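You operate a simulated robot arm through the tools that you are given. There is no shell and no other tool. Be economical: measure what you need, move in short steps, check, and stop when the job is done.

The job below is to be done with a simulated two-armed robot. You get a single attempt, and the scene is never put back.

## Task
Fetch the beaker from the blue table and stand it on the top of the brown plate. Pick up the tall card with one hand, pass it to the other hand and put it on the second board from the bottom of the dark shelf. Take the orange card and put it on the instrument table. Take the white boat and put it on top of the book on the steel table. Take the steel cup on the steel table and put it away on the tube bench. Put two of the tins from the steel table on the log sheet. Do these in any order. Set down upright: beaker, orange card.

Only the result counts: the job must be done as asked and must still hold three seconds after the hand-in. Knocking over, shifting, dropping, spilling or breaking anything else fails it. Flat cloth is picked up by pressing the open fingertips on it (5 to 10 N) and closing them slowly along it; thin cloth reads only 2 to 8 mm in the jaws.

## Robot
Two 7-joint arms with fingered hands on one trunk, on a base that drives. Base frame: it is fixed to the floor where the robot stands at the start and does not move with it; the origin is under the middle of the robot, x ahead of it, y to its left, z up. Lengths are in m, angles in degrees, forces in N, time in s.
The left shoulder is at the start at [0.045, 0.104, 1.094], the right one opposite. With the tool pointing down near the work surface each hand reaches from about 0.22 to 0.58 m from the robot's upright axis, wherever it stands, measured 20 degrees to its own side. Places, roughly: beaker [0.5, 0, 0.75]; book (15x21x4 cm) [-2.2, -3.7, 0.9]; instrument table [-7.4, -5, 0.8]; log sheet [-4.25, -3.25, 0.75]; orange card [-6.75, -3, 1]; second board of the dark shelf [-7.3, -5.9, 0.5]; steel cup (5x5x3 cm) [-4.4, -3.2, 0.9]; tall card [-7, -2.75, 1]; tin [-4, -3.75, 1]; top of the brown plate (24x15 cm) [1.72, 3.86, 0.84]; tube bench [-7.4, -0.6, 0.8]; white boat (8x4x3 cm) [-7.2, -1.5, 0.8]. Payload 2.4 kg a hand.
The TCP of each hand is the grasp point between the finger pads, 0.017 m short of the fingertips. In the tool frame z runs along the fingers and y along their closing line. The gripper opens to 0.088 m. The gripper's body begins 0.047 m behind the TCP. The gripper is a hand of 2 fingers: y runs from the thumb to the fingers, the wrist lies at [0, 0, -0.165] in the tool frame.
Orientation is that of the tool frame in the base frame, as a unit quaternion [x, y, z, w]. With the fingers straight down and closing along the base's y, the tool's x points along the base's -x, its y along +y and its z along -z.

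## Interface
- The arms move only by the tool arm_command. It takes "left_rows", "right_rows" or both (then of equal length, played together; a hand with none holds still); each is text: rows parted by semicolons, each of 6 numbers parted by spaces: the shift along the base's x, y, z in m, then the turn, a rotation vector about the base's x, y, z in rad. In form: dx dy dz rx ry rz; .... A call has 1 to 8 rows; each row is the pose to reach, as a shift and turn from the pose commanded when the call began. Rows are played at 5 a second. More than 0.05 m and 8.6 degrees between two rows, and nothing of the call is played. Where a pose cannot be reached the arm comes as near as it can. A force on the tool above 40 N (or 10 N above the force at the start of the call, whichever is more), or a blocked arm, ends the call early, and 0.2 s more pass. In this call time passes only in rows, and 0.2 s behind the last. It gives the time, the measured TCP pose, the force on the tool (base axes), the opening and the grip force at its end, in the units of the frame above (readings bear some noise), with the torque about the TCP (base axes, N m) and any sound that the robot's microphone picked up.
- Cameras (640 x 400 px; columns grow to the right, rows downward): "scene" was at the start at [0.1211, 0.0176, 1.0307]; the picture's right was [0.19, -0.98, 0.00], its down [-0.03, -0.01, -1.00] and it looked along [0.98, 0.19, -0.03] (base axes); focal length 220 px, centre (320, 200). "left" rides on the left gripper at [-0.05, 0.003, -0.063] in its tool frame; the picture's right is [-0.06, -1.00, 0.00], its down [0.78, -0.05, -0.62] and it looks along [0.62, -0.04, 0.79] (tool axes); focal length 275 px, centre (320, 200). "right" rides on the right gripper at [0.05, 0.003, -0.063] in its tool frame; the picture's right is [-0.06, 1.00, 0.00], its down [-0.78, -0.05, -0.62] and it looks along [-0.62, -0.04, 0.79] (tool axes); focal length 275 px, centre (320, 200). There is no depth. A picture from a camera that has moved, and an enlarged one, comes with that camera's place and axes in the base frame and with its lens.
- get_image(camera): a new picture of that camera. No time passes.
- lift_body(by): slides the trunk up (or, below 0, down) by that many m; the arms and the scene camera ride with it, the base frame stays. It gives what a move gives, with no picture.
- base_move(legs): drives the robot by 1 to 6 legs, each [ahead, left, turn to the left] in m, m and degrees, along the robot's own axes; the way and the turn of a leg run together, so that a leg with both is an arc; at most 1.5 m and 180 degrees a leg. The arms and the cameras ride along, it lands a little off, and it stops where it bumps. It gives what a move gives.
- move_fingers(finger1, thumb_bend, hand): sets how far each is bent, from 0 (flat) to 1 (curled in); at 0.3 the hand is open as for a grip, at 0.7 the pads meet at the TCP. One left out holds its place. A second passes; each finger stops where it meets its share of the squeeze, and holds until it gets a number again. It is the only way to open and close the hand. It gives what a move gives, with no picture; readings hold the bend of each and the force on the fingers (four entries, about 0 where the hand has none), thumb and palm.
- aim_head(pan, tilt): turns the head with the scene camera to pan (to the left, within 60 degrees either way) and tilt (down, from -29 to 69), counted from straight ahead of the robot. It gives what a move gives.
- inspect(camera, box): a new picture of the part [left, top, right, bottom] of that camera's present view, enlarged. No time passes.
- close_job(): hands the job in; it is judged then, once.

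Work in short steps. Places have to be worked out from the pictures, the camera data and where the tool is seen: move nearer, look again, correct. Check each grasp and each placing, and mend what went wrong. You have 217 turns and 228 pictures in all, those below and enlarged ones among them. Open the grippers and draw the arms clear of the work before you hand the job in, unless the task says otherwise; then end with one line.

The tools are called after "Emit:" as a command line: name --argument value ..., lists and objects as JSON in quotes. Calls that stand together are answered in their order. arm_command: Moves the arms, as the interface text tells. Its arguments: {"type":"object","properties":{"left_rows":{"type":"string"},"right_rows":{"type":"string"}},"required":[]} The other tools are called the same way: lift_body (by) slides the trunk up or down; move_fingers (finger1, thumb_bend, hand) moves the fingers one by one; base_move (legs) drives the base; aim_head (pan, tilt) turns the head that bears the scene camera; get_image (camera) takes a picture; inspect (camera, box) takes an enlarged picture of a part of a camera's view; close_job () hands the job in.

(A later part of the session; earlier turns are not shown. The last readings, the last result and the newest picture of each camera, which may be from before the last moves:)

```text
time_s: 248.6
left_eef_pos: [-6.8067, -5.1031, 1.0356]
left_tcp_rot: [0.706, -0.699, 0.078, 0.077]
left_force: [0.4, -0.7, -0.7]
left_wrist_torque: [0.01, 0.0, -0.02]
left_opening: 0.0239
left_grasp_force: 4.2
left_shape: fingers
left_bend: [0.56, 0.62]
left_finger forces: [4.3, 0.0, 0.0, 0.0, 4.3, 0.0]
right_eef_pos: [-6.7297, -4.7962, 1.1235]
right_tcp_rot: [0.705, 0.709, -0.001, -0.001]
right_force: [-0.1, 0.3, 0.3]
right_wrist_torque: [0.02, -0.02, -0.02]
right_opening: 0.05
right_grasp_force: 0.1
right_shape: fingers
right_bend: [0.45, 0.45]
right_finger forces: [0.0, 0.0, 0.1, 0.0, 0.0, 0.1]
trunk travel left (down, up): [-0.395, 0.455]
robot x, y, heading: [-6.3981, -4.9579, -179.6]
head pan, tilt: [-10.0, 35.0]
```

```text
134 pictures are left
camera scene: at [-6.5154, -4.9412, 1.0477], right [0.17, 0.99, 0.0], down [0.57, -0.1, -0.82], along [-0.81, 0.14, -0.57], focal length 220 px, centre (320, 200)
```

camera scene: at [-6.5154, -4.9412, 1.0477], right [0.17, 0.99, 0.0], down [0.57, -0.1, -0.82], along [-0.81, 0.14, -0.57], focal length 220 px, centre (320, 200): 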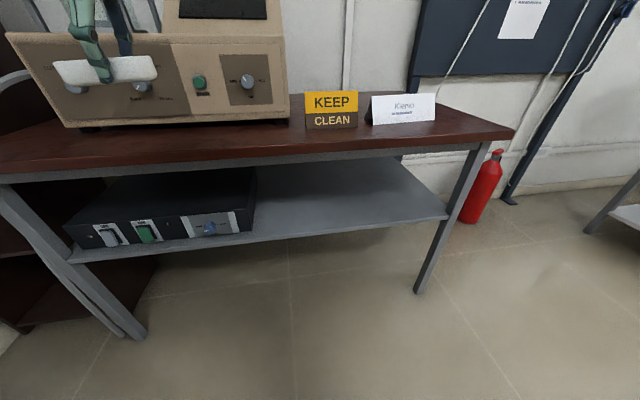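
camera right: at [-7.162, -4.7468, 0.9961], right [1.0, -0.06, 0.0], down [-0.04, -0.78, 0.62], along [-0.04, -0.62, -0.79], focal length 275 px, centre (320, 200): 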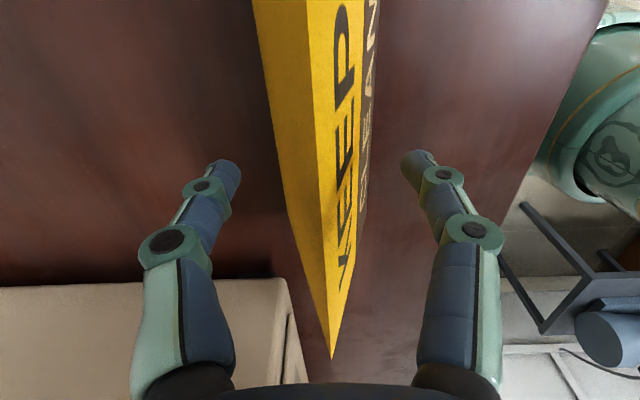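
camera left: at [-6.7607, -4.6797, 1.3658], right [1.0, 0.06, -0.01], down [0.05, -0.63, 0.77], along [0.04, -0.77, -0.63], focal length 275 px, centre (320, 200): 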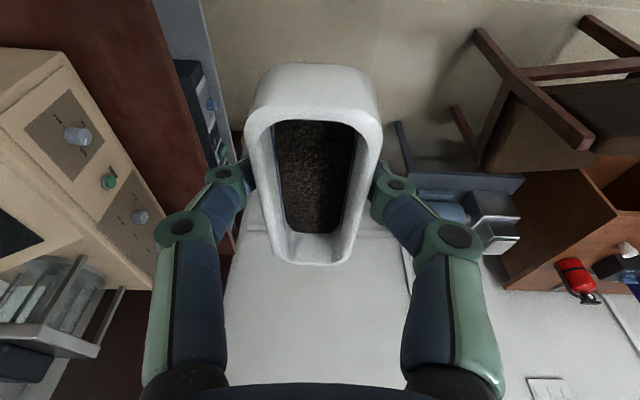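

The orange card stands upright on the instrument table. I'll turn around to look east along the back side of the steel tables.

Emit:
base_move --legs '[[0.0, -0.25, 0], [0, 0, 180]]'

Emit:
lift_body --by 0.35

Emit:
aim_head --pan 0 --tilt 20

Emit:
get_image --camera "scene"

```text
time_s: 257.9
left_eef_pos: [-5.9954, -4.5423, 1.0358]
left_tcp_rot: [0.687, 0.718, 0.076, -0.079]
left_force: [0.1, 0.2, 0.2]
left_wrist_torque: [-0.02, 0.0, -0.02]
left_opening: 0.0234
left_grasp_force: 3.9
left_shape: fingers
left_bend: [0.56, 0.62]
left_finger forces: [4.0, 0.0, 0.1, 0.0, 3.9, 0.0]
right_eef_pos: [-6.0633, -4.8519, 1.1238]
right_tcp_rot: [0.721, -0.693, 0.0, 0.0]
right_force: [0.1, -0.1, 0.5]
right_wrist_torque: [0.01, -0.03, 0.0]
right_opening: 0.0503
right_grasp_force: 0.1
right_shape: fingers
right_bend: [0.45, 0.45]
right_finger forces: [0.0, 0.0, 0.1, 0.0, 0.0, 0.1]
trunk travel left (down, up): [-0.395, 0.455]
robot x, y, heading: [-6.4035, -4.704, 2.6]
head pan, tilt: [-10.0, 35.0]
```

```text
time_s: 261.3
left_eef_pos: [-5.9961, -4.543, 1.3853]
left_tcp_rot: [0.687, 0.718, 0.076, -0.079]
left_force: [0.4, -0.5, -0.6]
left_wrist_torque: [0.0, -0.01, -0.02]
left_opening: 0.0233
left_grasp_force: 4.2
left_shape: fingers
left_bend: [0.56, 0.62]
left_finger forces: [3.9, 0.0, 0.0, 0.0, 3.9, 0.0]
right_eef_pos: [-6.062, -4.8533, 1.4724]
right_tcp_rot: [0.722, -0.692, 0.0, 0.001]
right_force: [-0.8, 0.2, -0.7]
right_wrist_torque: [-0.01, -0.01, 0.0]
right_opening: 0.0502
right_grasp_force: 0.0
right_shape: fingers
right_bend: [0.45, 0.45]
right_finger forces: [0.0, 0.0, 0.0, 0.0, 0.0, 0.0]
trunk travel left (down, up): [-0.745, 0.105]
robot x, y, heading: [-6.3981, -4.7037, 2.3]
head pan, tilt: [-10.0, 35.0]
```

```text
time_s: 262.1
left_eef_pos: [-5.995, -4.5435, 1.3855]
left_tcp_rot: [0.686, 0.719, 0.076, -0.079]
left_force: [0.6, 0.0, -0.6]
left_wrist_torque: [0.01, -0.03, 0.0]
left_opening: 0.0233
left_grasp_force: 3.8
left_shape: fingers
left_bend: [0.56, 0.62]
left_finger forces: [3.9, 0.0, 0.0, 0.0, 4.0, 0.0]
right_eef_pos: [-6.0625, -4.8528, 1.4731]
right_tcp_rot: [0.722, -0.692, 0.0, 0.0]
right_force: [0.9, 0.0, -0.2]
right_wrist_torque: [0.0, 0.01, 0.0]
right_opening: 0.0502
right_grasp_force: 0.0
right_shape: fingers
right_bend: [0.45, 0.45]
right_finger forces: [0.0, 0.1, 0.0, 0.0, 0.1, 0.2]
trunk travel left (down, up): [-0.745, 0.105]
robot x, y, heading: [-6.4008, -4.7041, 2.5]
head pan, tilt: [0.0, 20.0]
```

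```text
133 pictures are left
camera scene: at [-6.281, -4.6985, 1.4227], right [0.04, -1.0, 0.0], down [-0.34, -0.01, -0.94], along [0.94, 0.04, -0.34], focal length 220 px, centre (320, 200)
```

scene: 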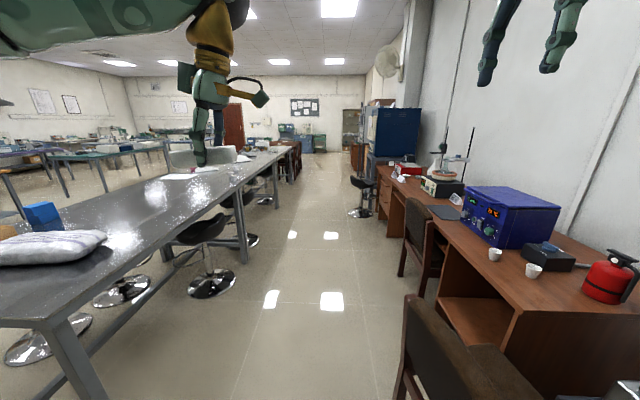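

The aisle behind the tables is clear: the table's back edge is near y -3.75 and the chairs stay beyond y -5. I'll drive east along y -4.4 toward the book.

Emit:
base_move --legs '[[1.4, 0.24, -2.4], [1.45, 0, 0], [1.0, 0, 0]]'

Emit:
aim_head --pan 35 --tilt 30

Emit:
get_image --camera "scene"

Emit:
get_image --camera "left"

```text
time_s: 280.6
left_eef_pos: [-2.1665, -4.3149, 1.3846]
left_tcp_rot: [0.706, 0.699, 0.078, -0.077]
left_force: [-0.7, 0.2, 0.9]
left_wrist_torque: [-0.03, 0.0, -0.02]
left_opening: 0.0232
left_grasp_force: 3.6
left_shape: fingers
left_bend: [0.56, 0.62]
left_finger forces: [4.0, 0.1, 0.0, 0.0, 3.9, 0.0]
right_eef_pos: [-2.251, -4.6219, 1.4739]
right_tcp_rot: [-0.703, 0.711, 0.0, -0.001]
right_force: [-0.1, 0.5, 0.1]
right_wrist_torque: [0.05, -0.01, 0.02]
right_opening: 0.0502
right_grasp_force: 0.1
right_shape: fingers
right_bend: [0.45, 0.45]
right_finger forces: [0.0, 0.1, 0.0, 0.0, 0.1, 0.0]
trunk travel left (down, up): [-0.745, 0.105]
robot x, y, heading: [-2.5807, -4.4555, -0.9]
head pan, tilt: [0.0, 20.0]
```

```text
time_s: 281.6
left_eef_pos: [-2.1672, -4.3157, 1.3849]
left_tcp_rot: [0.705, 0.7, 0.078, -0.078]
left_force: [0.5, 0.2, -1.1]
left_wrist_torque: [-0.03, 0.03, -0.02]
left_opening: 0.0232
left_grasp_force: 3.6
left_shape: fingers
left_bend: [0.56, 0.62]
left_finger forces: [4.0, 0.1, 0.1, 0.1, 3.9, 0.1]
right_eef_pos: [-2.2513, -4.6224, 1.4731]
right_tcp_rot: [-0.703, 0.711, 0.001, -0.001]
right_force: [-0.6, -0.2, 0.7]
right_wrist_torque: [-0.02, 0.05, 0.05]
right_opening: 0.0503
right_grasp_force: 0.2
right_shape: fingers
right_bend: [0.45, 0.45]
right_finger forces: [0.0, 0.0, 0.1, 0.1, 0.0, 0.0]
trunk travel left (down, up): [-0.745, 0.105]
robot x, y, heading: [-2.582, -4.4517, -1.0]
head pan, tilt: [35.0, 30.0]
```

```text
132 pictures are left
camera scene: at [-2.48, -4.4035, 1.4068], right [0.56, -0.83, 0.0], down [-0.41, -0.28, -0.87], along [0.72, 0.49, -0.5], focal length 220 px, centre (320, 200)
```

scene: 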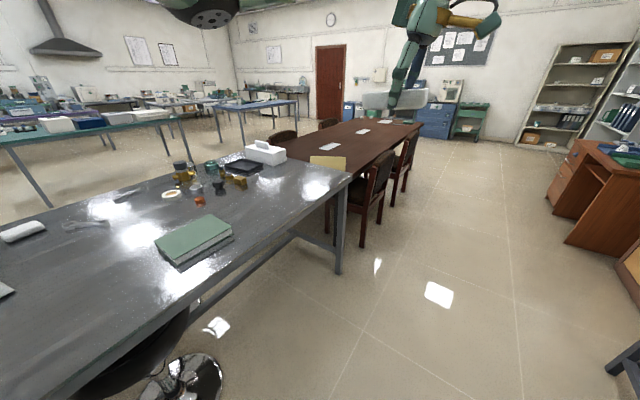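

```text
131 pictures are left
camera left: at [-2.1662, -4.3782, 1.4358], right [-1.0, -0.05, -0.01], down [-0.04, 0.63, 0.78], along [-0.03, 0.77, -0.63], focal length 275 px, centre (320, 200)
```

left: 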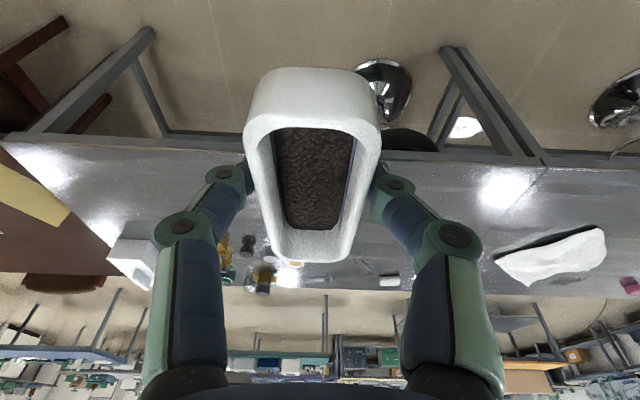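

The book is centred at about (-2.22, -3.69) on the near side, long side along x. I'll turn to face the table, move into place and lower the trunk 0.3.

Emit:
base_move --legs '[[0, 0, 91], [0, -0.5, 0], [0.28, 0, 0]]'

Emit:
lift_body --by -0.3

Emit:
aim_head --pan 12 --tilt 40

Emit:
get_image --camera "scene"

Emit:
get_image --camera "left"

```text
time_s: 290.0
left_eef_pos: [-2.2317, -3.7603, 1.3848]
left_tcp_rot: [-0.005, 0.994, 0.0, -0.11]
left_force: [-0.3, 0.1, -0.9]
left_wrist_torque: [0.04, -0.01, 0.03]
left_opening: 0.0228
left_grasp_force: 4.2
left_shape: fingers
left_bend: [0.57, 0.62]
left_finger forces: [3.8, 0.0, 0.0, 0.1, 3.7, 0.0]
right_eef_pos: [-1.9233, -3.8378, 1.4728]
right_tcp_rot: [1.0, 0.004, 0.0, 0.0]
right_force: [0.7, 0.8, 0.2]
right_wrist_torque: [-0.03, -0.03, -0.02]
right_opening: 0.0503
right_grasp_force: 0.0
right_shape: fingers
right_bend: [0.45, 0.45]
right_finger forces: [0.0, 0.0, 0.0, 0.0, 0.0, 0.1]
trunk travel left (down, up): [-0.745, 0.105]
robot x, y, heading: [-2.0862, -4.1688, 90.5]
head pan, tilt: [35.0, 30.0]
```

```text
time_s: 293.0
left_eef_pos: [-2.2313, -3.7617, 1.0847]
left_tcp_rot: [-0.006, 0.994, -0.001, -0.109]
left_force: [0.4, 0.0, 0.1]
left_wrist_torque: [0.02, -0.01, 0.01]
left_opening: 0.0229
left_grasp_force: 3.3
left_shape: fingers
left_bend: [0.57, 0.62]
left_finger forces: [3.8, 0.0, 0.0, 0.0, 3.8, 0.1]
right_eef_pos: [-1.9241, -3.8385, 1.1725]
right_tcp_rot: [1.0, 0.003, -0.001, -0.001]
right_force: [0.0, -0.2, 0.1]
right_wrist_torque: [-0.02, 0.0, 0.01]
right_opening: 0.0503
right_grasp_force: 0.1
right_shape: fingers
right_bend: [0.45, 0.45]
right_finger forces: [0.1, 0.0, 0.1, 0.1, 0.0, 0.0]
trunk travel left (down, up): [-0.445, 0.405]
robot x, y, heading: [-2.084, -4.1674, 90.3]
head pan, tilt: [35.0, 30.0]
```

```text
time_s: 293.9
left_eef_pos: [-2.2307, -3.7605, 1.0854]
left_tcp_rot: [-0.004, 0.994, -0.001, -0.11]
left_force: [-0.6, -0.5, -0.4]
left_wrist_torque: [0.04, 0.0, 0.02]
left_opening: 0.023
left_grasp_force: 3.9
left_shape: fingers
left_bend: [0.57, 0.62]
left_finger forces: [3.8, 0.0, 0.0, 0.1, 3.8, 0.0]
right_eef_pos: [-1.9235, -3.8383, 1.173]
right_tcp_rot: [1.0, 0.003, -0.001, 0.0]
right_force: [0.9, -0.1, 1.0]
right_wrist_torque: [0.0, 0.01, 0.0]
right_opening: 0.0502
right_grasp_force: 0.1
right_shape: fingers
right_bend: [0.45, 0.45]
right_finger forces: [0.0, 0.0, 0.0, 0.0, 0.1, 0.1]
trunk travel left (down, up): [-0.445, 0.405]
robot x, y, heading: [-2.0819, -4.169, 90.3]
head pan, tilt: [12.0, 40.0]
```

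```text
130 pictures are left
camera scene: at [-2.1026, -4.0575, 1.0905], right [0.98, 0.22, 0.0], down [0.14, -0.63, -0.77], along [-0.17, 0.75, -0.64], focal length 220 px, centre (320, 200)
```

scene: 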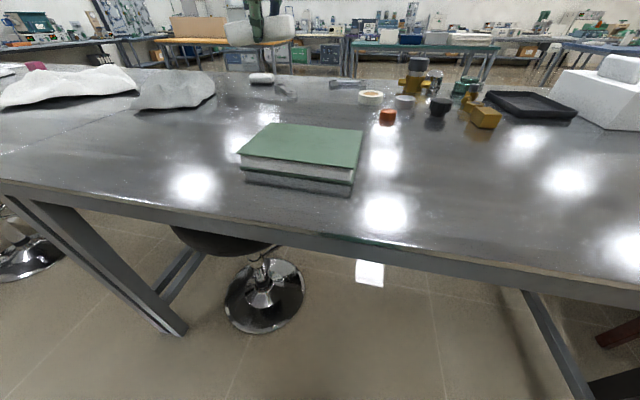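

```text
129 pictures are left
camera left: at [-2.1694, -3.7572, 1.1358], right [0.07, -1.0, -0.01], down [-0.63, -0.06, 0.78], along [-0.77, -0.05, -0.63], focal length 275 px, centre (320, 200)
```

left: 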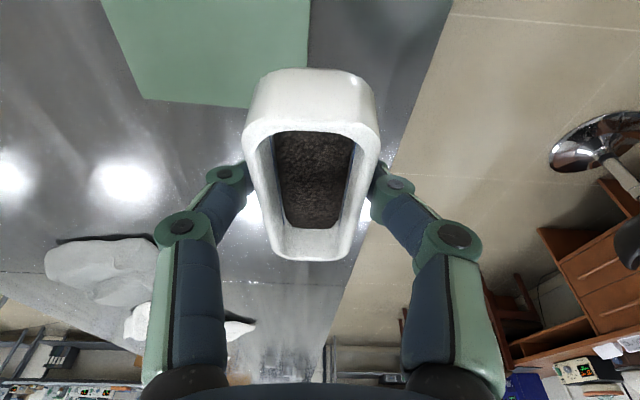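

Both cameras put the book centre at (-2.216, -3.68) with its top near z 0.905. I'll move the boat over it and down to just above.

Emit:
arm_command --left_rows "0.007 0.035 -0.02 0 0 0; 0.015 0.07 -0.04 0 0 0; 0.015 0.08 -0.075 0 0 0; 0.015 0.08 -0.105 0 0 0; 0.015 0.08 -0.13 0 0 0; 0.015 0.08 -0.143 0 0 0"

Emit:
inspect --camera "scene" --box '[210, 60, 390, 200]'

Emit:
get_image --camera "left"

```text
time_s: 295.2
left_eef_pos: [-2.2162, -3.6806, 0.9419]
left_tcp_rot: [-0.005, 0.994, -0.001, -0.111]
left_force: [1.0, -0.3, 0.4]
left_wrist_torque: [0.01, 0.0, -0.01]
left_opening: 0.0229
left_grasp_force: 3.6
left_shape: fingers
left_bend: [0.57, 0.62]
left_finger forces: [3.9, 0.0, 0.1, 0.0, 3.8, 0.1]
right_eef_pos: [-1.9229, -3.838, 1.172]
right_tcp_rot: [1.0, 0.003, 0.0, 0.0]
right_force: [0.0, 0.4, 0.0]
right_wrist_torque: [0.0, 0.0, 0.01]
right_opening: 0.0501
right_grasp_force: 0.1
right_shape: fingers
right_bend: [0.45, 0.45]
right_finger forces: [0.0, 0.0, 0.1, 0.0, 0.1, 0.1]
trunk travel left (down, up): [-0.445, 0.405]
robot x, y, heading: [-2.0822, -4.1706, 90.3]
head pan, tilt: [12.0, 40.0]
```

```text
2.86 times, centred on (300, 130) of scene
camera zoom: at [-2.1025, -4.0574, 1.0904], right [0.98, 0.22, 0.0], down [0.14, -0.63, -0.77], along [-0.17, 0.75, -0.64], focal length 627 px, centre (377, 400)
```

zoom: 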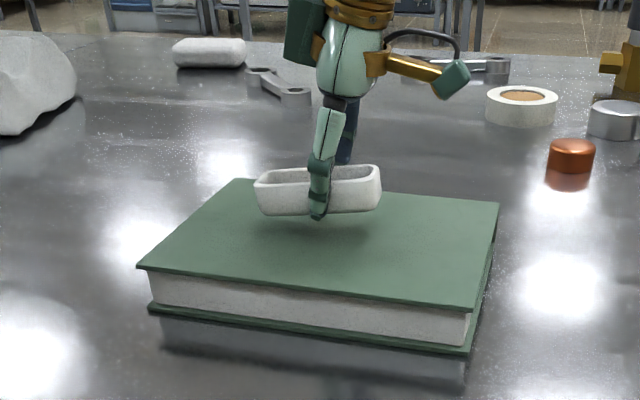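

```text
127 pictures are left
camera left: at [-2.1542, -3.6774, 0.9922], right [0.07, -1.0, -0.01], down [-0.63, -0.06, 0.78], along [-0.77, -0.05, -0.63], focal length 275 px, centre (320, 200)
```

left: 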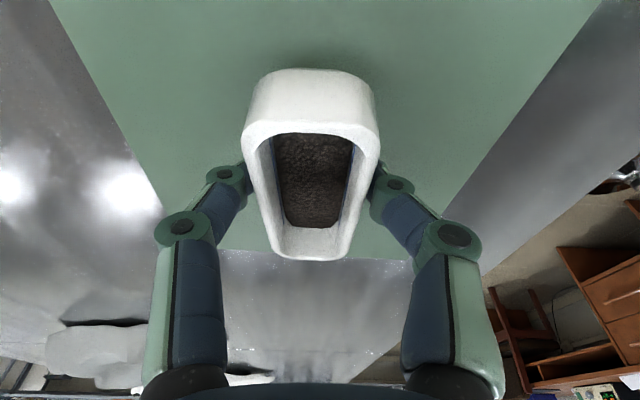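

The boat is well over the book, with its shadow close. I'll lower stepwise to contact.

Emit:
arm_command --left_rows "0 0 -0.005 0 0 0; 0 0 -0.009 0 0 0"

Emit:
arm_command --left_rows "0 0 -0.004 0 0 0"

Emit:
arm_command --left_rows "0 0 -0.003 0 0 0"

Emit:
inspect --camera "scene" --box '[250, 80, 360, 165]'

```text
time_s: 295.9
left_eef_pos: [-2.2177, -3.6807, 0.9335]
left_tcp_rot: [-0.005, 0.994, 0.0, -0.11]
left_force: [0.2, 0.4, -0.8]
left_wrist_torque: [0.0, 0.03, -0.02]
left_opening: 0.0229
left_grasp_force: 3.4
left_shape: fingers
left_bend: [0.57, 0.62]
left_finger forces: [3.8, 0.0, 0.0, 0.0, 3.7, 0.0]
right_eef_pos: [-1.9239, -3.8383, 1.1728]
right_tcp_rot: [1.0, 0.003, 0.0, 0.0]
right_force: [-0.7, 0.2, -0.2]
right_wrist_torque: [0.02, -0.01, -0.02]
right_opening: 0.0501
right_grasp_force: 0.1
right_shape: fingers
right_bend: [0.45, 0.45]
right_finger forces: [0.0, 0.0, 0.1, 0.0, 0.1, 0.0]
trunk travel left (down, up): [-0.445, 0.405]
robot x, y, heading: [-2.084, -4.172, 90.4]
head pan, tilt: [12.0, 40.0]
```

```text
time_s: 296.2
left_eef_pos: [-2.2173, -3.6819, 0.9297]
left_tcp_rot: [-0.005, 0.994, 0.0, -0.11]
left_force: [-0.8, -1.0, -0.5]
left_wrist_torque: [0.04, 0.0, 0.01]
left_opening: 0.0231
left_grasp_force: 3.6
left_shape: fingers
left_bend: [0.57, 0.62]
left_finger forces: [3.7, 0.1, 0.0, 0.1, 3.8, 0.0]
right_eef_pos: [-1.9228, -3.8391, 1.1728]
right_tcp_rot: [1.0, 0.004, 0.0, 0.0]
right_force: [-1.0, 0.1, 0.4]
right_wrist_torque: [-0.05, 0.0, 0.0]
right_opening: 0.05
right_grasp_force: 0.0
right_shape: fingers
right_bend: [0.45, 0.45]
right_finger forces: [0.0, 0.0, 0.1, 0.1, 0.0, 0.0]
trunk travel left (down, up): [-0.445, 0.405]
robot x, y, heading: [-2.0846, -4.171, 90.4]
head pan, tilt: [12.0, 40.0]
```

```text
time_s: 296.6
left_eef_pos: [-2.2156, -3.6812, 0.9252]
left_tcp_rot: [-0.006, 0.994, -0.001, -0.11]
left_force: [0.1, -0.4, -0.7]
left_wrist_torque: [0.0, -0.03, -0.01]
left_opening: 0.0226
left_grasp_force: 3.9
left_shape: fingers
left_bend: [0.57, 0.62]
left_finger forces: [3.8, 0.0, 0.0, 0.1, 3.8, 0.0]
right_eef_pos: [-1.9229, -3.8387, 1.1727]
right_tcp_rot: [1.0, 0.003, 0.001, 0.0]
right_force: [-0.5, 0.4, -0.2]
right_wrist_torque: [-0.01, 0.0, -0.02]
right_opening: 0.0504
right_grasp_force: 0.0
right_shape: fingers
right_bend: [0.45, 0.45]
right_finger forces: [0.0, 0.1, 0.0, 0.1, 0.0, 0.0]
trunk travel left (down, up): [-0.445, 0.405]
robot x, y, heading: [-2.0798, -4.1691, 90.4]
head pan, tilt: [12.0, 40.0]
```

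```text
4.71 times, centred on (305, 122) of scene
camera zoom: at [-2.1025, -4.0575, 1.0904], right [0.98, 0.22, 0.0], down [0.14, -0.63, -0.77], along [-0.17, 0.75, -0.64], focal length 1033 px, centre (391, 565)
```

zoom: 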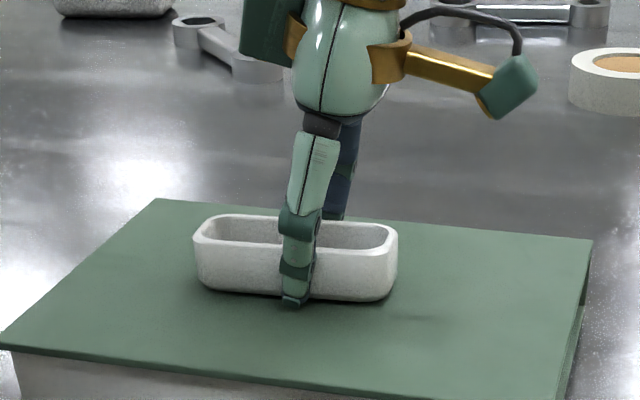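

Very close now. I'll continue in 3 mm steps.

Emit:
arm_command --left_rows "0 0 -0.003 0 0 0"

Emit:
arm_command --left_rows "0 0 -0.003 0 0 0"

Emit:
inspect --camera "scene" --box '[250, 80, 360, 165]'

```text
time_s: 297.1
left_eef_pos: [-2.2164, -3.6807, 0.9251]
left_tcp_rot: [-0.006, 0.994, 0.001, -0.109]
left_force: [-0.3, 0.2, 13.5]
left_wrist_torque: [0.13, 0.03, -0.01]
left_opening: 0.0228
left_grasp_force: 10.1
left_shape: fingers
left_bend: [0.6, 0.62]
left_finger forces: [12.4, 0.0, 0.1, 0.0, 7.7, 0.1]
right_eef_pos: [-1.9229, -3.8375, 1.174]
right_tcp_rot: [1.0, 0.005, 0.0, -0.001]
right_force: [-0.1, -0.4, 0.5]
right_wrist_torque: [0.0, -0.04, -0.02]
right_opening: 0.0502
right_grasp_force: 0.1
right_shape: fingers
right_bend: [0.45, 0.45]
right_finger forces: [0.1, 0.1, 0.1, 0.1, 0.0, 0.1]
trunk travel left (down, up): [-0.445, 0.405]
robot x, y, heading: [-2.0822, -4.1707, 90.5]
head pan, tilt: [12.0, 40.0]
```

```text
time_s: 297.4
left_eef_pos: [-2.2164, -3.6812, 0.9242]
left_tcp_rot: [-0.005, 0.994, 0.005, -0.111]
left_force: [-4.4, -0.9, 35.7]
left_wrist_torque: [0.0, 0.11, 0.0]
left_opening: 0.0227
left_grasp_force: 20.9
left_shape: fingers
left_bend: [0.63, 0.66]
left_finger forces: [19.9, 0.0, 0.0, 0.1, 21.8, 0.0]
right_eef_pos: [-1.9227, -3.8407, 1.1747]
right_tcp_rot: [1.0, 0.005, 0.001, -0.002]
right_force: [0.1, 0.1, -0.5]
right_wrist_torque: [0.01, 0.0, -0.01]
right_opening: 0.0503
right_grasp_force: 0.0
right_shape: fingers
right_bend: [0.45, 0.45]
right_finger forces: [0.0, 0.0, 0.1, 0.1, 0.1, 0.1]
trunk travel left (down, up): [-0.445, 0.405]
robot x, y, heading: [-2.0834, -4.1724, 90.5]
head pan, tilt: [12.0, 40.0]
```

```text
4.71 times, centred on (305, 122) of scene
camera zoom: at [-2.1023, -4.0598, 1.0912], right [0.98, 0.22, 0.0], down [0.14, -0.63, -0.77], along [-0.17, 0.75, -0.64], focal length 1033 px, centre (391, 565)
```

zoom: 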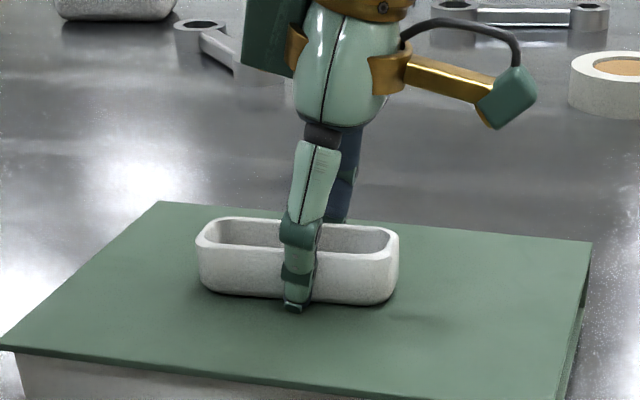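

Firm contact. I'll ease up 5 mm and open.

Emit:
arm_command --left_rows "0 0 0.005 0 0 0"

Emit:
move_fingers --hand "left" --finger1 0.5 --thumb_bend 0.5

Emit:
move_fingers --hand "left" --finger1 0.35 --thumb_bend 0.35

Emit:
arm_command --left_rows "-0.004 0 0.02 0 0 0; -0.008 0 0.05 0 0 0; -0.01 0 0.09 0 0 0; -0.01 0 0.13 0 0 0; -0.01 -0.03 0.16 0 0 0; -0.01 -0.07 0.18 0 0 0; -0.01 -0.11 0.2 0 0 0"

Emit:
inspect --camera "scene" --box '[210, 60, 390, 200]'

```text
time_s: 297.9
left_eef_pos: [-2.2161, -3.6822, 0.9236]
left_tcp_rot: [-0.005, 0.994, -0.001, -0.11]
left_force: [-1.9, 0.9, 13.2]
left_wrist_torque: [0.23, 0.06, 0.05]
left_opening: 0.0228
left_grasp_force: 9.4
left_shape: fingers
left_bend: [0.62, 0.64]
left_finger forces: [14.1, 0.1, 0.0, 0.0, 5.8, 0.1]
right_eef_pos: [-1.9235, -3.8391, 1.1719]
right_tcp_rot: [1.0, 0.004, 0.0, -0.001]
right_force: [0.0, -0.9, 0.3]
right_wrist_torque: [-0.05, 0.02, -0.02]
right_opening: 0.0501
right_grasp_force: 0.1
right_shape: fingers
right_bend: [0.45, 0.45]
right_finger forces: [0.1, 0.1, 0.1, 0.1, 0.0, 0.0]
trunk travel left (down, up): [-0.445, 0.405]
robot x, y, heading: [-2.0838, -4.1665, 90.3]
head pan, tilt: [12.0, 40.0]
```

```text
time_s: 298.9
left_eef_pos: [-2.217, -3.682, 0.9247]
left_tcp_rot: [-0.004, 0.994, 0.001, -0.109]
left_force: [-0.2, 1.2, 12.5]
left_wrist_torque: [-0.03, 0.05, -0.02]
left_opening: 0.028
left_grasp_force: 6.1
left_shape: fingers
left_bend: [0.56, 0.54]
left_finger forces: [4.0, 0.0, 0.1, 0.0, 7.4, 0.0]
right_eef_pos: [-1.9233, -3.8383, 1.1733]
right_tcp_rot: [1.0, 0.004, 0.001, 0.0]
right_force: [-1.3, -0.7, 0.1]
right_wrist_torque: [0.04, 0.0, -0.04]
right_opening: 0.05
right_grasp_force: 0.0
right_shape: fingers
right_bend: [0.45, 0.45]
right_finger forces: [0.0, 0.0, 0.1, 0.1, 0.0, 0.0]
trunk travel left (down, up): [-0.445, 0.405]
robot x, y, heading: [-2.0823, -4.1697, 90.1]
head pan, tilt: [12.0, 40.0]
```

```text
time_s: 299.9
left_eef_pos: [-2.2163, -3.6816, 0.9253]
left_tcp_rot: [-0.005, 0.994, -0.001, -0.109]
left_force: [-0.4, 0.3, -0.3]
left_wrist_torque: [0.03, 0.0, 0.01]
left_opening: 0.0726
left_grasp_force: 0.1
left_shape: fingers
left_bend: [0.35, 0.35]
left_finger forces: [0.0, 0.0, 0.0, 0.0, 0.1, 0.0]
right_eef_pos: [-1.9227, -3.8373, 1.1728]
right_tcp_rot: [1.0, 0.004, 0.0, 0.0]
right_force: [-0.6, 0.3, 0.1]
right_wrist_torque: [0.0, 0.03, 0.01]
right_opening: 0.0499
right_grasp_force: 0.0
right_shape: fingers
right_bend: [0.45, 0.45]
right_finger forces: [0.0, 0.1, 0.0, 0.1, 0.0, 0.0]
trunk travel left (down, up): [-0.445, 0.405]
robot x, y, heading: [-2.0833, -4.1698, 90.5]
head pan, tilt: [12.0, 40.0]
```

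```text
time_s: 301.4
left_eef_pos: [-2.2263, -3.7914, 1.1259]
left_tcp_rot: [-0.007, 0.994, -0.002, -0.11]
left_force: [-0.3, 0.5, 0.2]
left_wrist_torque: [0.01, 0.0, 0.0]
left_opening: 0.0727
left_grasp_force: 0.1
left_shape: fingers
left_bend: [0.35, 0.35]
left_finger forces: [0.0, 0.1, 0.1, 0.0, 0.1, 0.0]
right_eef_pos: [-1.9236, -3.8385, 1.1743]
right_tcp_rot: [1.0, 0.004, 0.001, -0.001]
right_force: [0.3, 0.1, 0.3]
right_wrist_torque: [-0.01, 0.01, -0.05]
right_opening: 0.0503
right_grasp_force: 0.1
right_shape: fingers
right_bend: [0.45, 0.45]
right_finger forces: [0.1, 0.0, 0.0, 0.1, 0.1, 0.0]
trunk travel left (down, up): [-0.445, 0.405]
robot x, y, heading: [-2.0863, -4.1696, 90.4]
head pan, tilt: [12.0, 40.0]
```

```text
2.86 times, centred on (300, 130) of scene
camera zoom: at [-2.1025, -4.0577, 1.0905], right [0.98, 0.22, 0.0], down [0.14, -0.63, -0.77], along [-0.17, 0.75, -0.64], focal length 627 px, centre (377, 400)
```

zoom: 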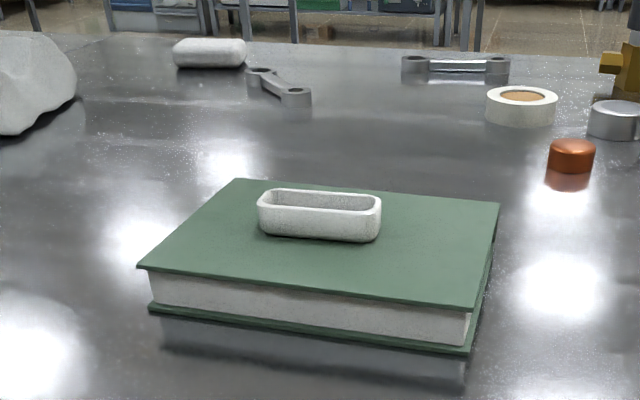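

The boat rests on the book. Next are the tins: I'll straighten the left hand, back off, and drive west behind the middle table.

Emit:
arm_command --left_rows "0 0 0 0 -0.11 0; 0 0 0 0 -0.22 0"

Emit:
base_move --legs '[[-0.25, 0, 0], [0, 1.0, 0], [0, 0.9, 0]]'

Emit:
aim_head --pan 0 --tilt 35

Emit:
get_image --camera "scene"

```text
time_s: 302.1
left_eef_pos: [-2.2261, -3.7917, 1.1256]
left_tcp_rot: [-0.005, 1.0, -0.001, 0.001]
left_force: [-1.1, 0.1, 0.2]
left_wrist_torque: [-0.01, -0.02, 0.02]
left_opening: 0.0728
left_grasp_force: 0.0
left_shape: fingers
left_bend: [0.35, 0.35]
left_finger forces: [0.1, 0.0, 0.1, 0.1, 0.0, 0.0]
right_eef_pos: [-1.9234, -3.8387, 1.1725]
right_tcp_rot: [1.0, 0.004, 0.0, 0.0]
right_force: [-0.1, -0.8, 0.2]
right_wrist_torque: [0.01, -0.02, -0.03]
right_opening: 0.0503
right_grasp_force: 0.0
right_shape: fingers
right_bend: [0.45, 0.45]
right_finger forces: [0.1, 0.1, 0.1, 0.0, 0.0, 0.0]
trunk travel left (down, up): [-0.445, 0.405]
robot x, y, heading: [-2.084, -4.1692, 90.3]
head pan, tilt: [12.0, 40.0]
```

```text
time_s: 313.0
left_eef_pos: [-4.1216, -4.0443, 1.1249]
left_tcp_rot: [0.003, 1.0, -0.001, 0.0]
left_force: [0.5, -0.4, -0.1]
left_wrist_torque: [0.0, -0.01, 0.01]
left_opening: 0.073
left_grasp_force: 0.0
left_shape: fingers
left_bend: [0.35, 0.35]
left_finger forces: [0.0, 0.0, 0.0, 0.1, 0.0, 0.1]
right_eef_pos: [-3.8203, -4.0945, 1.1716]
right_tcp_rot: [1.0, -0.004, 0.0, -0.002]
right_force: [0.6, -0.4, 0.2]
right_wrist_torque: [0.0, -0.02, 0.01]
right_opening: 0.0502
right_grasp_force: 0.0
right_shape: fingers
right_bend: [0.45, 0.45]
right_finger forces: [0.0, 0.0, 0.1, 0.1, 0.0, 0.0]
trunk travel left (down, up): [-0.445, 0.405]
robot x, y, heading: [-3.9861, -4.4272, 89.5]
head pan, tilt: [12.0, 40.0]
```

```text
time_s: 313.8
left_eef_pos: [-4.1225, -4.0434, 1.1252]
left_tcp_rot: [0.002, 1.0, -0.002, 0.0]
left_force: [-0.6, -0.5, -0.1]
left_wrist_torque: [-0.02, -0.03, -0.01]
left_opening: 0.0727
left_grasp_force: 0.1
left_shape: fingers
left_bend: [0.35, 0.35]
left_finger forces: [0.1, 0.1, 0.0, 0.0, 0.1, 0.0]
right_eef_pos: [-3.8198, -4.0945, 1.1727]
right_tcp_rot: [1.0, -0.005, 0.0, -0.001]
right_force: [0.1, 0.0, 0.2]
right_wrist_torque: [0.01, 0.0, 0.02]
right_opening: 0.0502
right_grasp_force: 0.0
right_shape: fingers
right_bend: [0.45, 0.45]
right_finger forces: [0.1, 0.0, 0.1, 0.0, 0.1, 0.0]
trunk travel left (down, up): [-0.445, 0.405]
robot x, y, heading: [-3.9891, -4.4234, 89.2]
head pan, tilt: [0.0, 35.0]
```

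```text
123 pictures are left
camera scene: at [-3.9854, -4.3066, 1.098], right [1.0, -0.01, 0.0], down [0.0, -0.57, -0.82], along [0.01, 0.82, -0.57], focal length 220 px, centre (320, 200)
```

scene: 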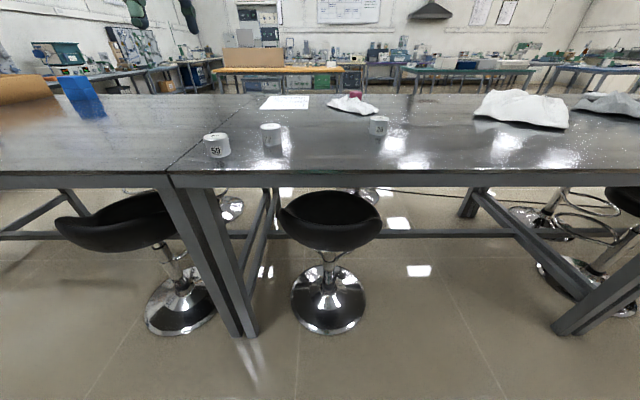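

The tins are at about (-4.12, -3.69) for the left hand and (-3.79, -3.61) for the right. The stool is tucked under, so I'll open both hands and move 0.3 m forward.

Emit:
move_fingers --hand "left" --finger1 0.3 --thumb_bend 0.3

Emit:
move_fingers --hand "right" --finger1 0.3 --thumb_bend 0.3

Emit:
base_move --legs '[[0.29, -0.02, 0.8]]'

Emit:
get_image --camera "scene"

Emit:
get_image --camera "left"

Emit:
get_image --camera "right"

```text
time_s: 314.8
left_eef_pos: [-4.1227, -4.0433, 1.1254]
left_tcp_rot: [0.002, 1.0, -0.001, 0.0]
left_force: [1.2, 0.1, 0.7]
left_wrist_torque: [-0.01, 0.01, 0.02]
left_opening: 0.0837
left_grasp_force: 0.1
left_shape: fingers
left_bend: [0.3, 0.3]
left_finger forces: [0.1, 0.0, 0.0, 0.0, 0.0, 0.0]
right_eef_pos: [-3.8204, -4.0948, 1.1724]
right_tcp_rot: [1.0, -0.005, 0.0, -0.001]
right_force: [0.1, 0.4, -0.1]
right_wrist_torque: [-0.03, -0.03, 0.02]
right_opening: 0.0503
right_grasp_force: 0.1
right_shape: fingers
right_bend: [0.45, 0.45]
right_finger forces: [0.1, 0.1, 0.0, 0.0, 0.0, 0.1]
trunk travel left (down, up): [-0.445, 0.405]
robot x, y, heading: [-3.9876, -4.4249, 89.6]
head pan, tilt: [0.0, 35.0]
```

```text
time_s: 315.8
left_eef_pos: [-4.1218, -4.0432, 1.1255]
left_tcp_rot: [0.003, 1.0, -0.001, 0.0]
left_force: [-1.2, 0.4, 0.4]
left_wrist_torque: [-0.02, -0.03, -0.02]
left_opening: 0.0834
left_grasp_force: 0.0
left_shape: fingers
left_bend: [0.3, 0.3]
left_finger forces: [0.0, 0.0, 0.1, 0.0, 0.0, 0.0]
right_eef_pos: [-3.8197, -4.0943, 1.1723]
right_tcp_rot: [1.0, -0.004, -0.001, -0.001]
right_force: [0.4, -0.1, 0.0]
right_wrist_torque: [0.02, 0.0, 0.0]
right_opening: 0.0833
right_grasp_force: 0.1
right_shape: fingers
right_bend: [0.3, 0.3]
right_finger forces: [0.0, 0.0, 0.1, 0.0, 0.0, 0.0]
trunk travel left (down, up): [-0.445, 0.405]
robot x, y, heading: [-3.984, -4.4249, 89.7]
head pan, tilt: [0.0, 35.0]
```

```text
time_s: 317.8
left_eef_pos: [-4.1073, -3.7543, 1.1257]
left_tcp_rot: [-0.004, 1.0, 0.0, 0.0]
left_force: [-0.3, -0.6, 0.3]
left_wrist_torque: [0.01, 0.02, 0.03]
left_opening: 0.0836
left_grasp_force: 0.1
left_shape: fingers
left_bend: [0.3, 0.3]
left_finger forces: [0.0, 0.2, 0.1, 0.0, 0.1, 0.0]
right_eef_pos: [-3.8057, -3.802, 1.1734]
right_tcp_rot: [1.0, 0.004, 0.0, 0.0]
right_force: [-0.5, -0.2, -0.3]
right_wrist_torque: [-0.02, -0.01, 0.04]
right_opening: 0.0834
right_grasp_force: 0.0
right_shape: fingers
right_bend: [0.3, 0.3]
right_finger forces: [0.0, 0.1, 0.0, 0.0, 0.0, 0.0]
trunk travel left (down, up): [-0.445, 0.405]
robot x, y, heading: [-3.9638, -4.133, 90.4]
head pan, tilt: [0.0, 35.0]
```

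```text
122 pictures are left
camera scene: at [-3.9666, -4.0158, 1.0979], right [1.0, 0.01, 0.0], down [0.0, -0.57, -0.82], along [-0.01, 0.82, -0.57], focal length 220 px, centre (320, 200)
```

scene: 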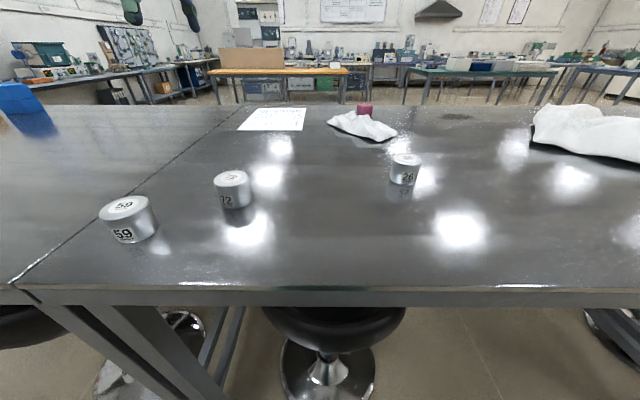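

```text
121 pictures are left
camera left: at [-4.0582, -3.7509, 1.188], right [0.07, -1.0, 0.0], down [-0.78, -0.05, 0.62], along [-0.62, -0.05, -0.79], focal length 275 px, centre (320, 200)
```

left: 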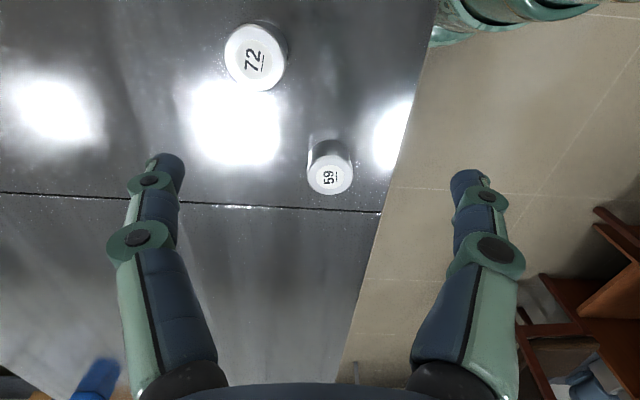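

```text
120 pictures are left
camera right: at [-3.7539, -3.8047, 1.2368], right [-0.06, -1.0, 0.0], down [-0.78, 0.04, 0.62], along [-0.62, 0.03, -0.79], focal length 275 px, centre (320, 200)
```

right: 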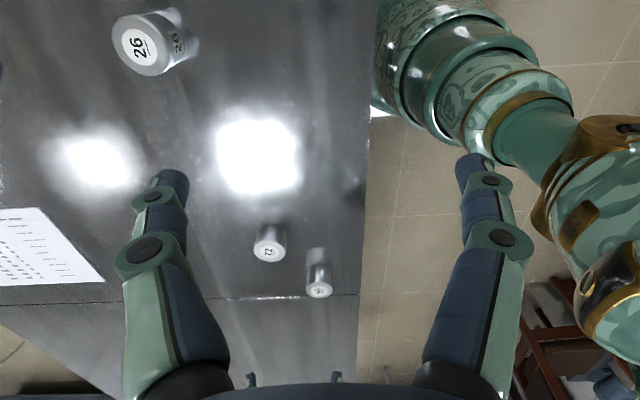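

Triangulated lids: tin 72 at (-4.116, -3.699, 0.91) and tin 26 at (-3.797, -3.603, 0.90). I'll move both hands above them.

Emit:
arm_command --left_rows "-0.001 0.007 -0.018 0 0 0; -0.002 0.014 -0.036 0 0 0; -0.003 0.021 -0.054 0 0 0; -0.005 0.028 -0.07 0 0 0; -0.006 0.035 -0.088 0 0 0; -0.007 0.042 -0.105 0 0 0; -0.008 0.049 -0.123 0 0 0; -0.009 0.055 -0.14 0 0 0" --right_rows "0.001 0.025 -0.02 0 0 0; 0.002 0.05 -0.04 0 0 0; 0.003 0.075 -0.06 0 0 0; 0.005 0.1 -0.085 0 0 0; 0.006 0.125 -0.11 0 0 0; 0.007 0.15 -0.135 0 0 0; 0.008 0.175 -0.16 0 0 0; 0.009 0.199 -0.188 0 0 0"

Emit:
get_image --camera "left"

Emit:
get_image --camera "right"

```text
time_s: 319.6
left_eef_pos: [-4.1169, -3.7012, 0.9861]
left_tcp_rot: [-0.004, 1.0, -0.001, 0.0]
left_force: [-0.3, 1.3, 0.4]
left_wrist_torque: [-0.02, 0.01, -0.01]
left_opening: 0.0834
left_grasp_force: 0.2
left_shape: fingers
left_bend: [0.3, 0.3]
left_finger forces: [0.0, 0.0, 0.0, 0.0, 0.0, 0.0]
right_eef_pos: [-3.7953, -3.6028, 0.9856]
right_tcp_rot: [1.0, 0.004, 0.0, 0.001]
right_force: [-0.1, 0.3, 0.5]
right_wrist_torque: [0.0, 0.0, -0.03]
right_opening: 0.0837
right_grasp_force: 0.0
right_shape: fingers
right_bend: [0.3, 0.3]
right_finger forces: [0.0, 0.0, 0.0, 0.0, 0.0, 0.1]
trunk travel left (down, up): [-0.445, 0.405]
robot x, y, heading: [-3.9635, -4.1356, 90.1]
head pan, tilt: [0.0, 35.0]
```

```text
119 pictures are left
camera left: at [-4.0674, -3.6965, 1.0486], right [0.07, -1.0, 0.0], down [-0.78, -0.05, 0.62], along [-0.62, -0.05, -0.79], focal length 275 px, centre (320, 200)
```

left: 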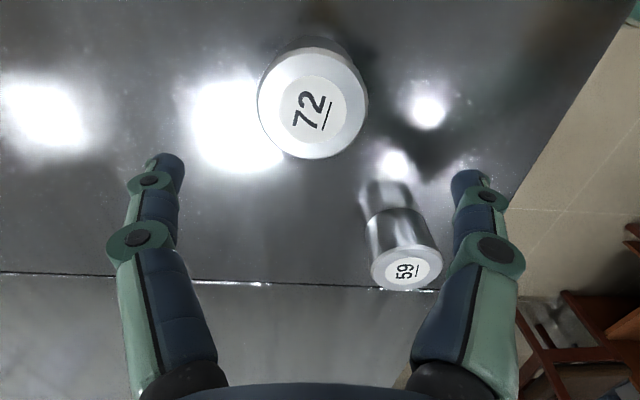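

```text
118 pictures are left
camera right: at [-3.7449, -3.6055, 1.0488], right [-0.05, -1.0, 0.0], down [-0.79, 0.04, 0.62], along [-0.62, 0.03, -0.79], focal length 275 px, centre (320, 200)
```

right: 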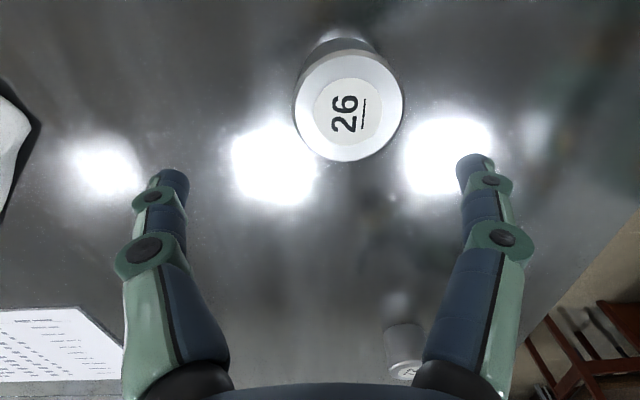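

Left is centred. The right hand needs to shift 14 mm toward -y. I'll go down with both to TCP z 0.888.

Emit:
arm_command --left_rows "0 0.003 -0.03 0 0 0; 0 0.003 -0.06 0 0 0; 0 0.003 -0.085 0 0 0; 0 0.003 -0.097 0 0 0" --right_rows "0 -0.014 -0.03 0 0 0; -0.001 -0.014 -0.06 0 0 0; -0.001 -0.014 -0.085 0 0 0; -0.001 -0.014 -0.097 0 0 0"

Emit:
get_image --camera "left"

Emit:
get_image --camera "right"

```text
time_s: 320.6
left_eef_pos: [-4.1181, -3.6972, 0.89]
left_tcp_rot: [-0.004, 1.0, -0.002, -0.001]
left_force: [0.2, 0.0, -0.3]
left_wrist_torque: [0.03, 0.02, 0.03]
left_opening: 0.0838
left_grasp_force: 0.5
left_shape: fingers
left_bend: [0.3, 0.3]
left_finger forces: [0.8, 0.1, 0.0, 0.0, 0.1, 0.0]
right_eef_pos: [-3.7959, -3.6158, 0.887]
right_tcp_rot: [1.0, 0.003, 0.0, -0.001]
right_force: [0.1, 0.5, 3.4]
right_wrist_torque: [0.02, -0.03, 0.0]
right_opening: 0.084
right_grasp_force: 1.4
right_shape: fingers
right_bend: [0.3, 0.3]
right_finger forces: [0.3, 0.0, 0.1, 0.0, 2.0, 0.1]
trunk travel left (down, up): [-0.445, 0.405]
robot x, y, heading: [-3.9673, -4.1321, 90.1]
head pan, tilt: [0.0, 35.0]
```

```text
117 pictures are left
camera left: at [-4.0675, -3.6939, 0.9515], right [0.07, -1.0, 0.0], down [-0.78, -0.05, 0.62], along [-0.62, -0.04, -0.79], focal length 275 px, centre (320, 200)
```

left: 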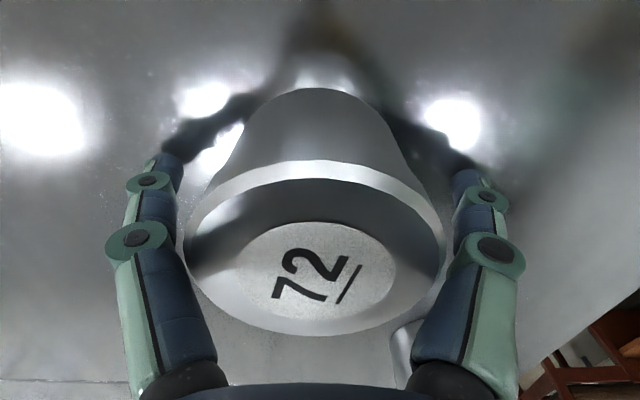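

```text
116 pictures are left
camera right: at [-3.7456, -3.6197, 0.9517], right [-0.06, -1.0, 0.0], down [-0.78, 0.04, 0.62], along [-0.62, 0.04, -0.79], focal length 275 px, centre (320, 200)
```

right: 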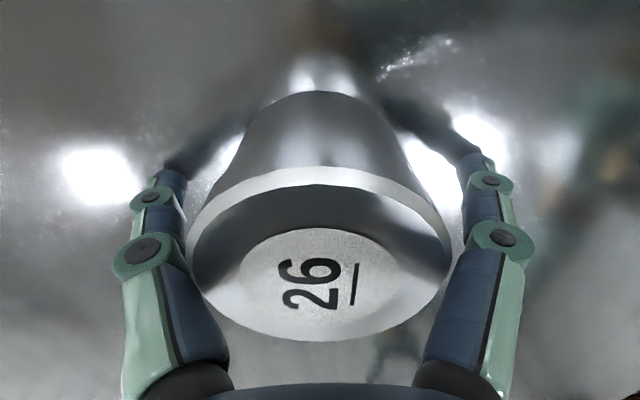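

Both tins are between the fingers with slight touch at the finger roots. I'll raise 4 mm and close both hands.

Emit:
arm_command --left_rows "0 0 0.005 0 0 0" --right_rows "0 0 0.007 0 0 0"

Emit:
move_fingers --hand "left" --finger1 0.53 --thumb_bend 0.53

Emit:
move_fingers --hand "right" --finger1 0.53 --thumb_bend 0.53

Emit:
arm_command --left_rows "0 0 0.01 0 0 0; 0 0 0.025 0 0 0; 0 0 0.045 0 0 0" --right_rows "0 0 0.01 0 0 0; 0 0 0.025 0 0 0; 0 0 0.045 0 0 0"

Emit:
get_image --camera "scene"

```text
time_s: 321.0
left_eef_pos: [-4.1163, -3.697, 0.8945]
left_tcp_rot: [-0.003, 1.0, -0.001, 0.0]
left_force: [-0.1, 0.1, 0.4]
left_wrist_torque: [-0.01, 0.01, -0.01]
left_opening: 0.0839
left_grasp_force: 0.1
left_shape: fingers
left_bend: [0.3, 0.3]
left_finger forces: [0.1, 0.0, 0.0, 0.0, 0.0, 0.0]
right_eef_pos: [-3.7956, -3.617, 0.8941]
right_tcp_rot: [1.0, 0.004, 0.0, 0.0]
right_force: [0.3, 0.1, -0.5]
right_wrist_torque: [-0.01, -0.02, -0.02]
right_opening: 0.084
right_grasp_force: 0.0
right_shape: fingers
right_bend: [0.3, 0.3]
right_finger forces: [0.1, 0.0, 0.1, 0.0, 0.0, 0.0]
trunk travel left (down, up): [-0.445, 0.405]
robot x, y, heading: [-3.9619, -4.1326, 90.6]
head pan, tilt: [0.0, 35.0]
```

```text
time_s: 322.0
left_eef_pos: [-4.1157, -3.6974, 0.8939]
left_tcp_rot: [-0.005, 1.0, -0.002, 0.0]
left_force: [0.4, 0.3, 0.8]
left_wrist_torque: [-0.04, 0.02, -0.02]
left_opening: 0.0489
left_grasp_force: 5.7
left_shape: fingers
left_bend: [0.48, 0.5]
left_finger forces: [5.2, 0.1, 0.1, 0.0, 5.1, 0.1]
right_eef_pos: [-3.7957, -3.6172, 0.8946]
right_tcp_rot: [1.0, 0.003, 0.0, -0.001]
right_force: [0.0, -0.7, -0.3]
right_wrist_torque: [-0.05, 0.0, -0.01]
right_opening: 0.084
right_grasp_force: 0.1
right_shape: fingers
right_bend: [0.3, 0.3]
right_finger forces: [0.0, 0.0, 0.0, 0.1, 0.0, 0.0]
trunk travel left (down, up): [-0.445, 0.405]
robot x, y, heading: [-3.962, -4.1355, 90.0]
head pan, tilt: [0.0, 35.0]
```

```text
time_s: 323.0
left_eef_pos: [-4.1161, -3.6972, 0.8941]
left_tcp_rot: [-0.004, 1.0, -0.001, 0.0]
left_force: [-0.1, -0.8, 0.6]
left_wrist_torque: [-0.02, -0.01, -0.02]
left_opening: 0.0484
left_grasp_force: 5.2
left_shape: fingers
left_bend: [0.48, 0.5]
left_finger forces: [5.1, 0.1, 0.0, 0.0, 5.1, 0.1]
right_eef_pos: [-3.7959, -3.6163, 0.8953]
right_tcp_rot: [1.0, 0.003, 0.0, -0.001]
right_force: [-0.3, 0.8, 0.8]
right_wrist_torque: [0.02, -0.03, -0.02]
right_opening: 0.0482
right_grasp_force: 4.5
right_shape: fingers
right_bend: [0.47, 0.5]
right_finger forces: [4.4, 0.1, 0.1, 0.0, 5.2, 0.1]
trunk travel left (down, up): [-0.445, 0.405]
robot x, y, heading: [-3.9656, -4.1349, 90.2]
head pan, tilt: [0.0, 35.0]
```

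```text
time_s: 323.8
left_eef_pos: [-4.1163, -3.6981, 0.9385]
left_tcp_rot: [-0.005, 1.0, -0.001, 0.0]
left_force: [0.6, -0.6, -0.6]
left_wrist_torque: [0.03, -0.01, -0.01]
left_opening: 0.0482
left_grasp_force: 5.0
left_shape: fingers
left_bend: [0.47, 0.5]
left_finger forces: [4.8, 0.0, 0.1, 0.0, 4.7, 0.0]
right_eef_pos: [-3.7973, -3.6174, 0.9402]
right_tcp_rot: [1.0, 0.004, 0.001, -0.002]
right_force: [-0.2, -0.3, -0.9]
right_wrist_torque: [-0.03, -0.04, -0.03]
right_opening: 0.0483
right_grasp_force: 4.5
right_shape: fingers
right_bend: [0.47, 0.5]
right_finger forces: [4.6, 0.1, 0.0, 0.1, 4.8, 0.1]
trunk travel left (down, up): [-0.445, 0.405]
robot x, y, heading: [-3.9639, -4.1328, 90.4]
head pan, tilt: [0.0, 35.0]
```

```text
115 pictures are left
camera scene: at [-3.9667, -4.0161, 1.098], right [1.0, 0.01, 0.0], down [0.0, -0.57, -0.82], along [0.0, 0.82, -0.57], focal length 220 px, centre (320, 200)
```

scene: 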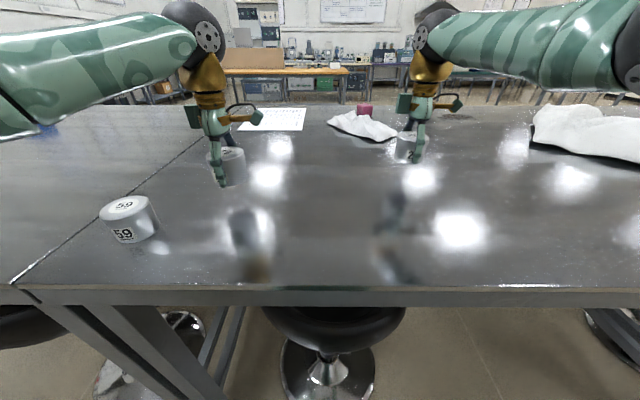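

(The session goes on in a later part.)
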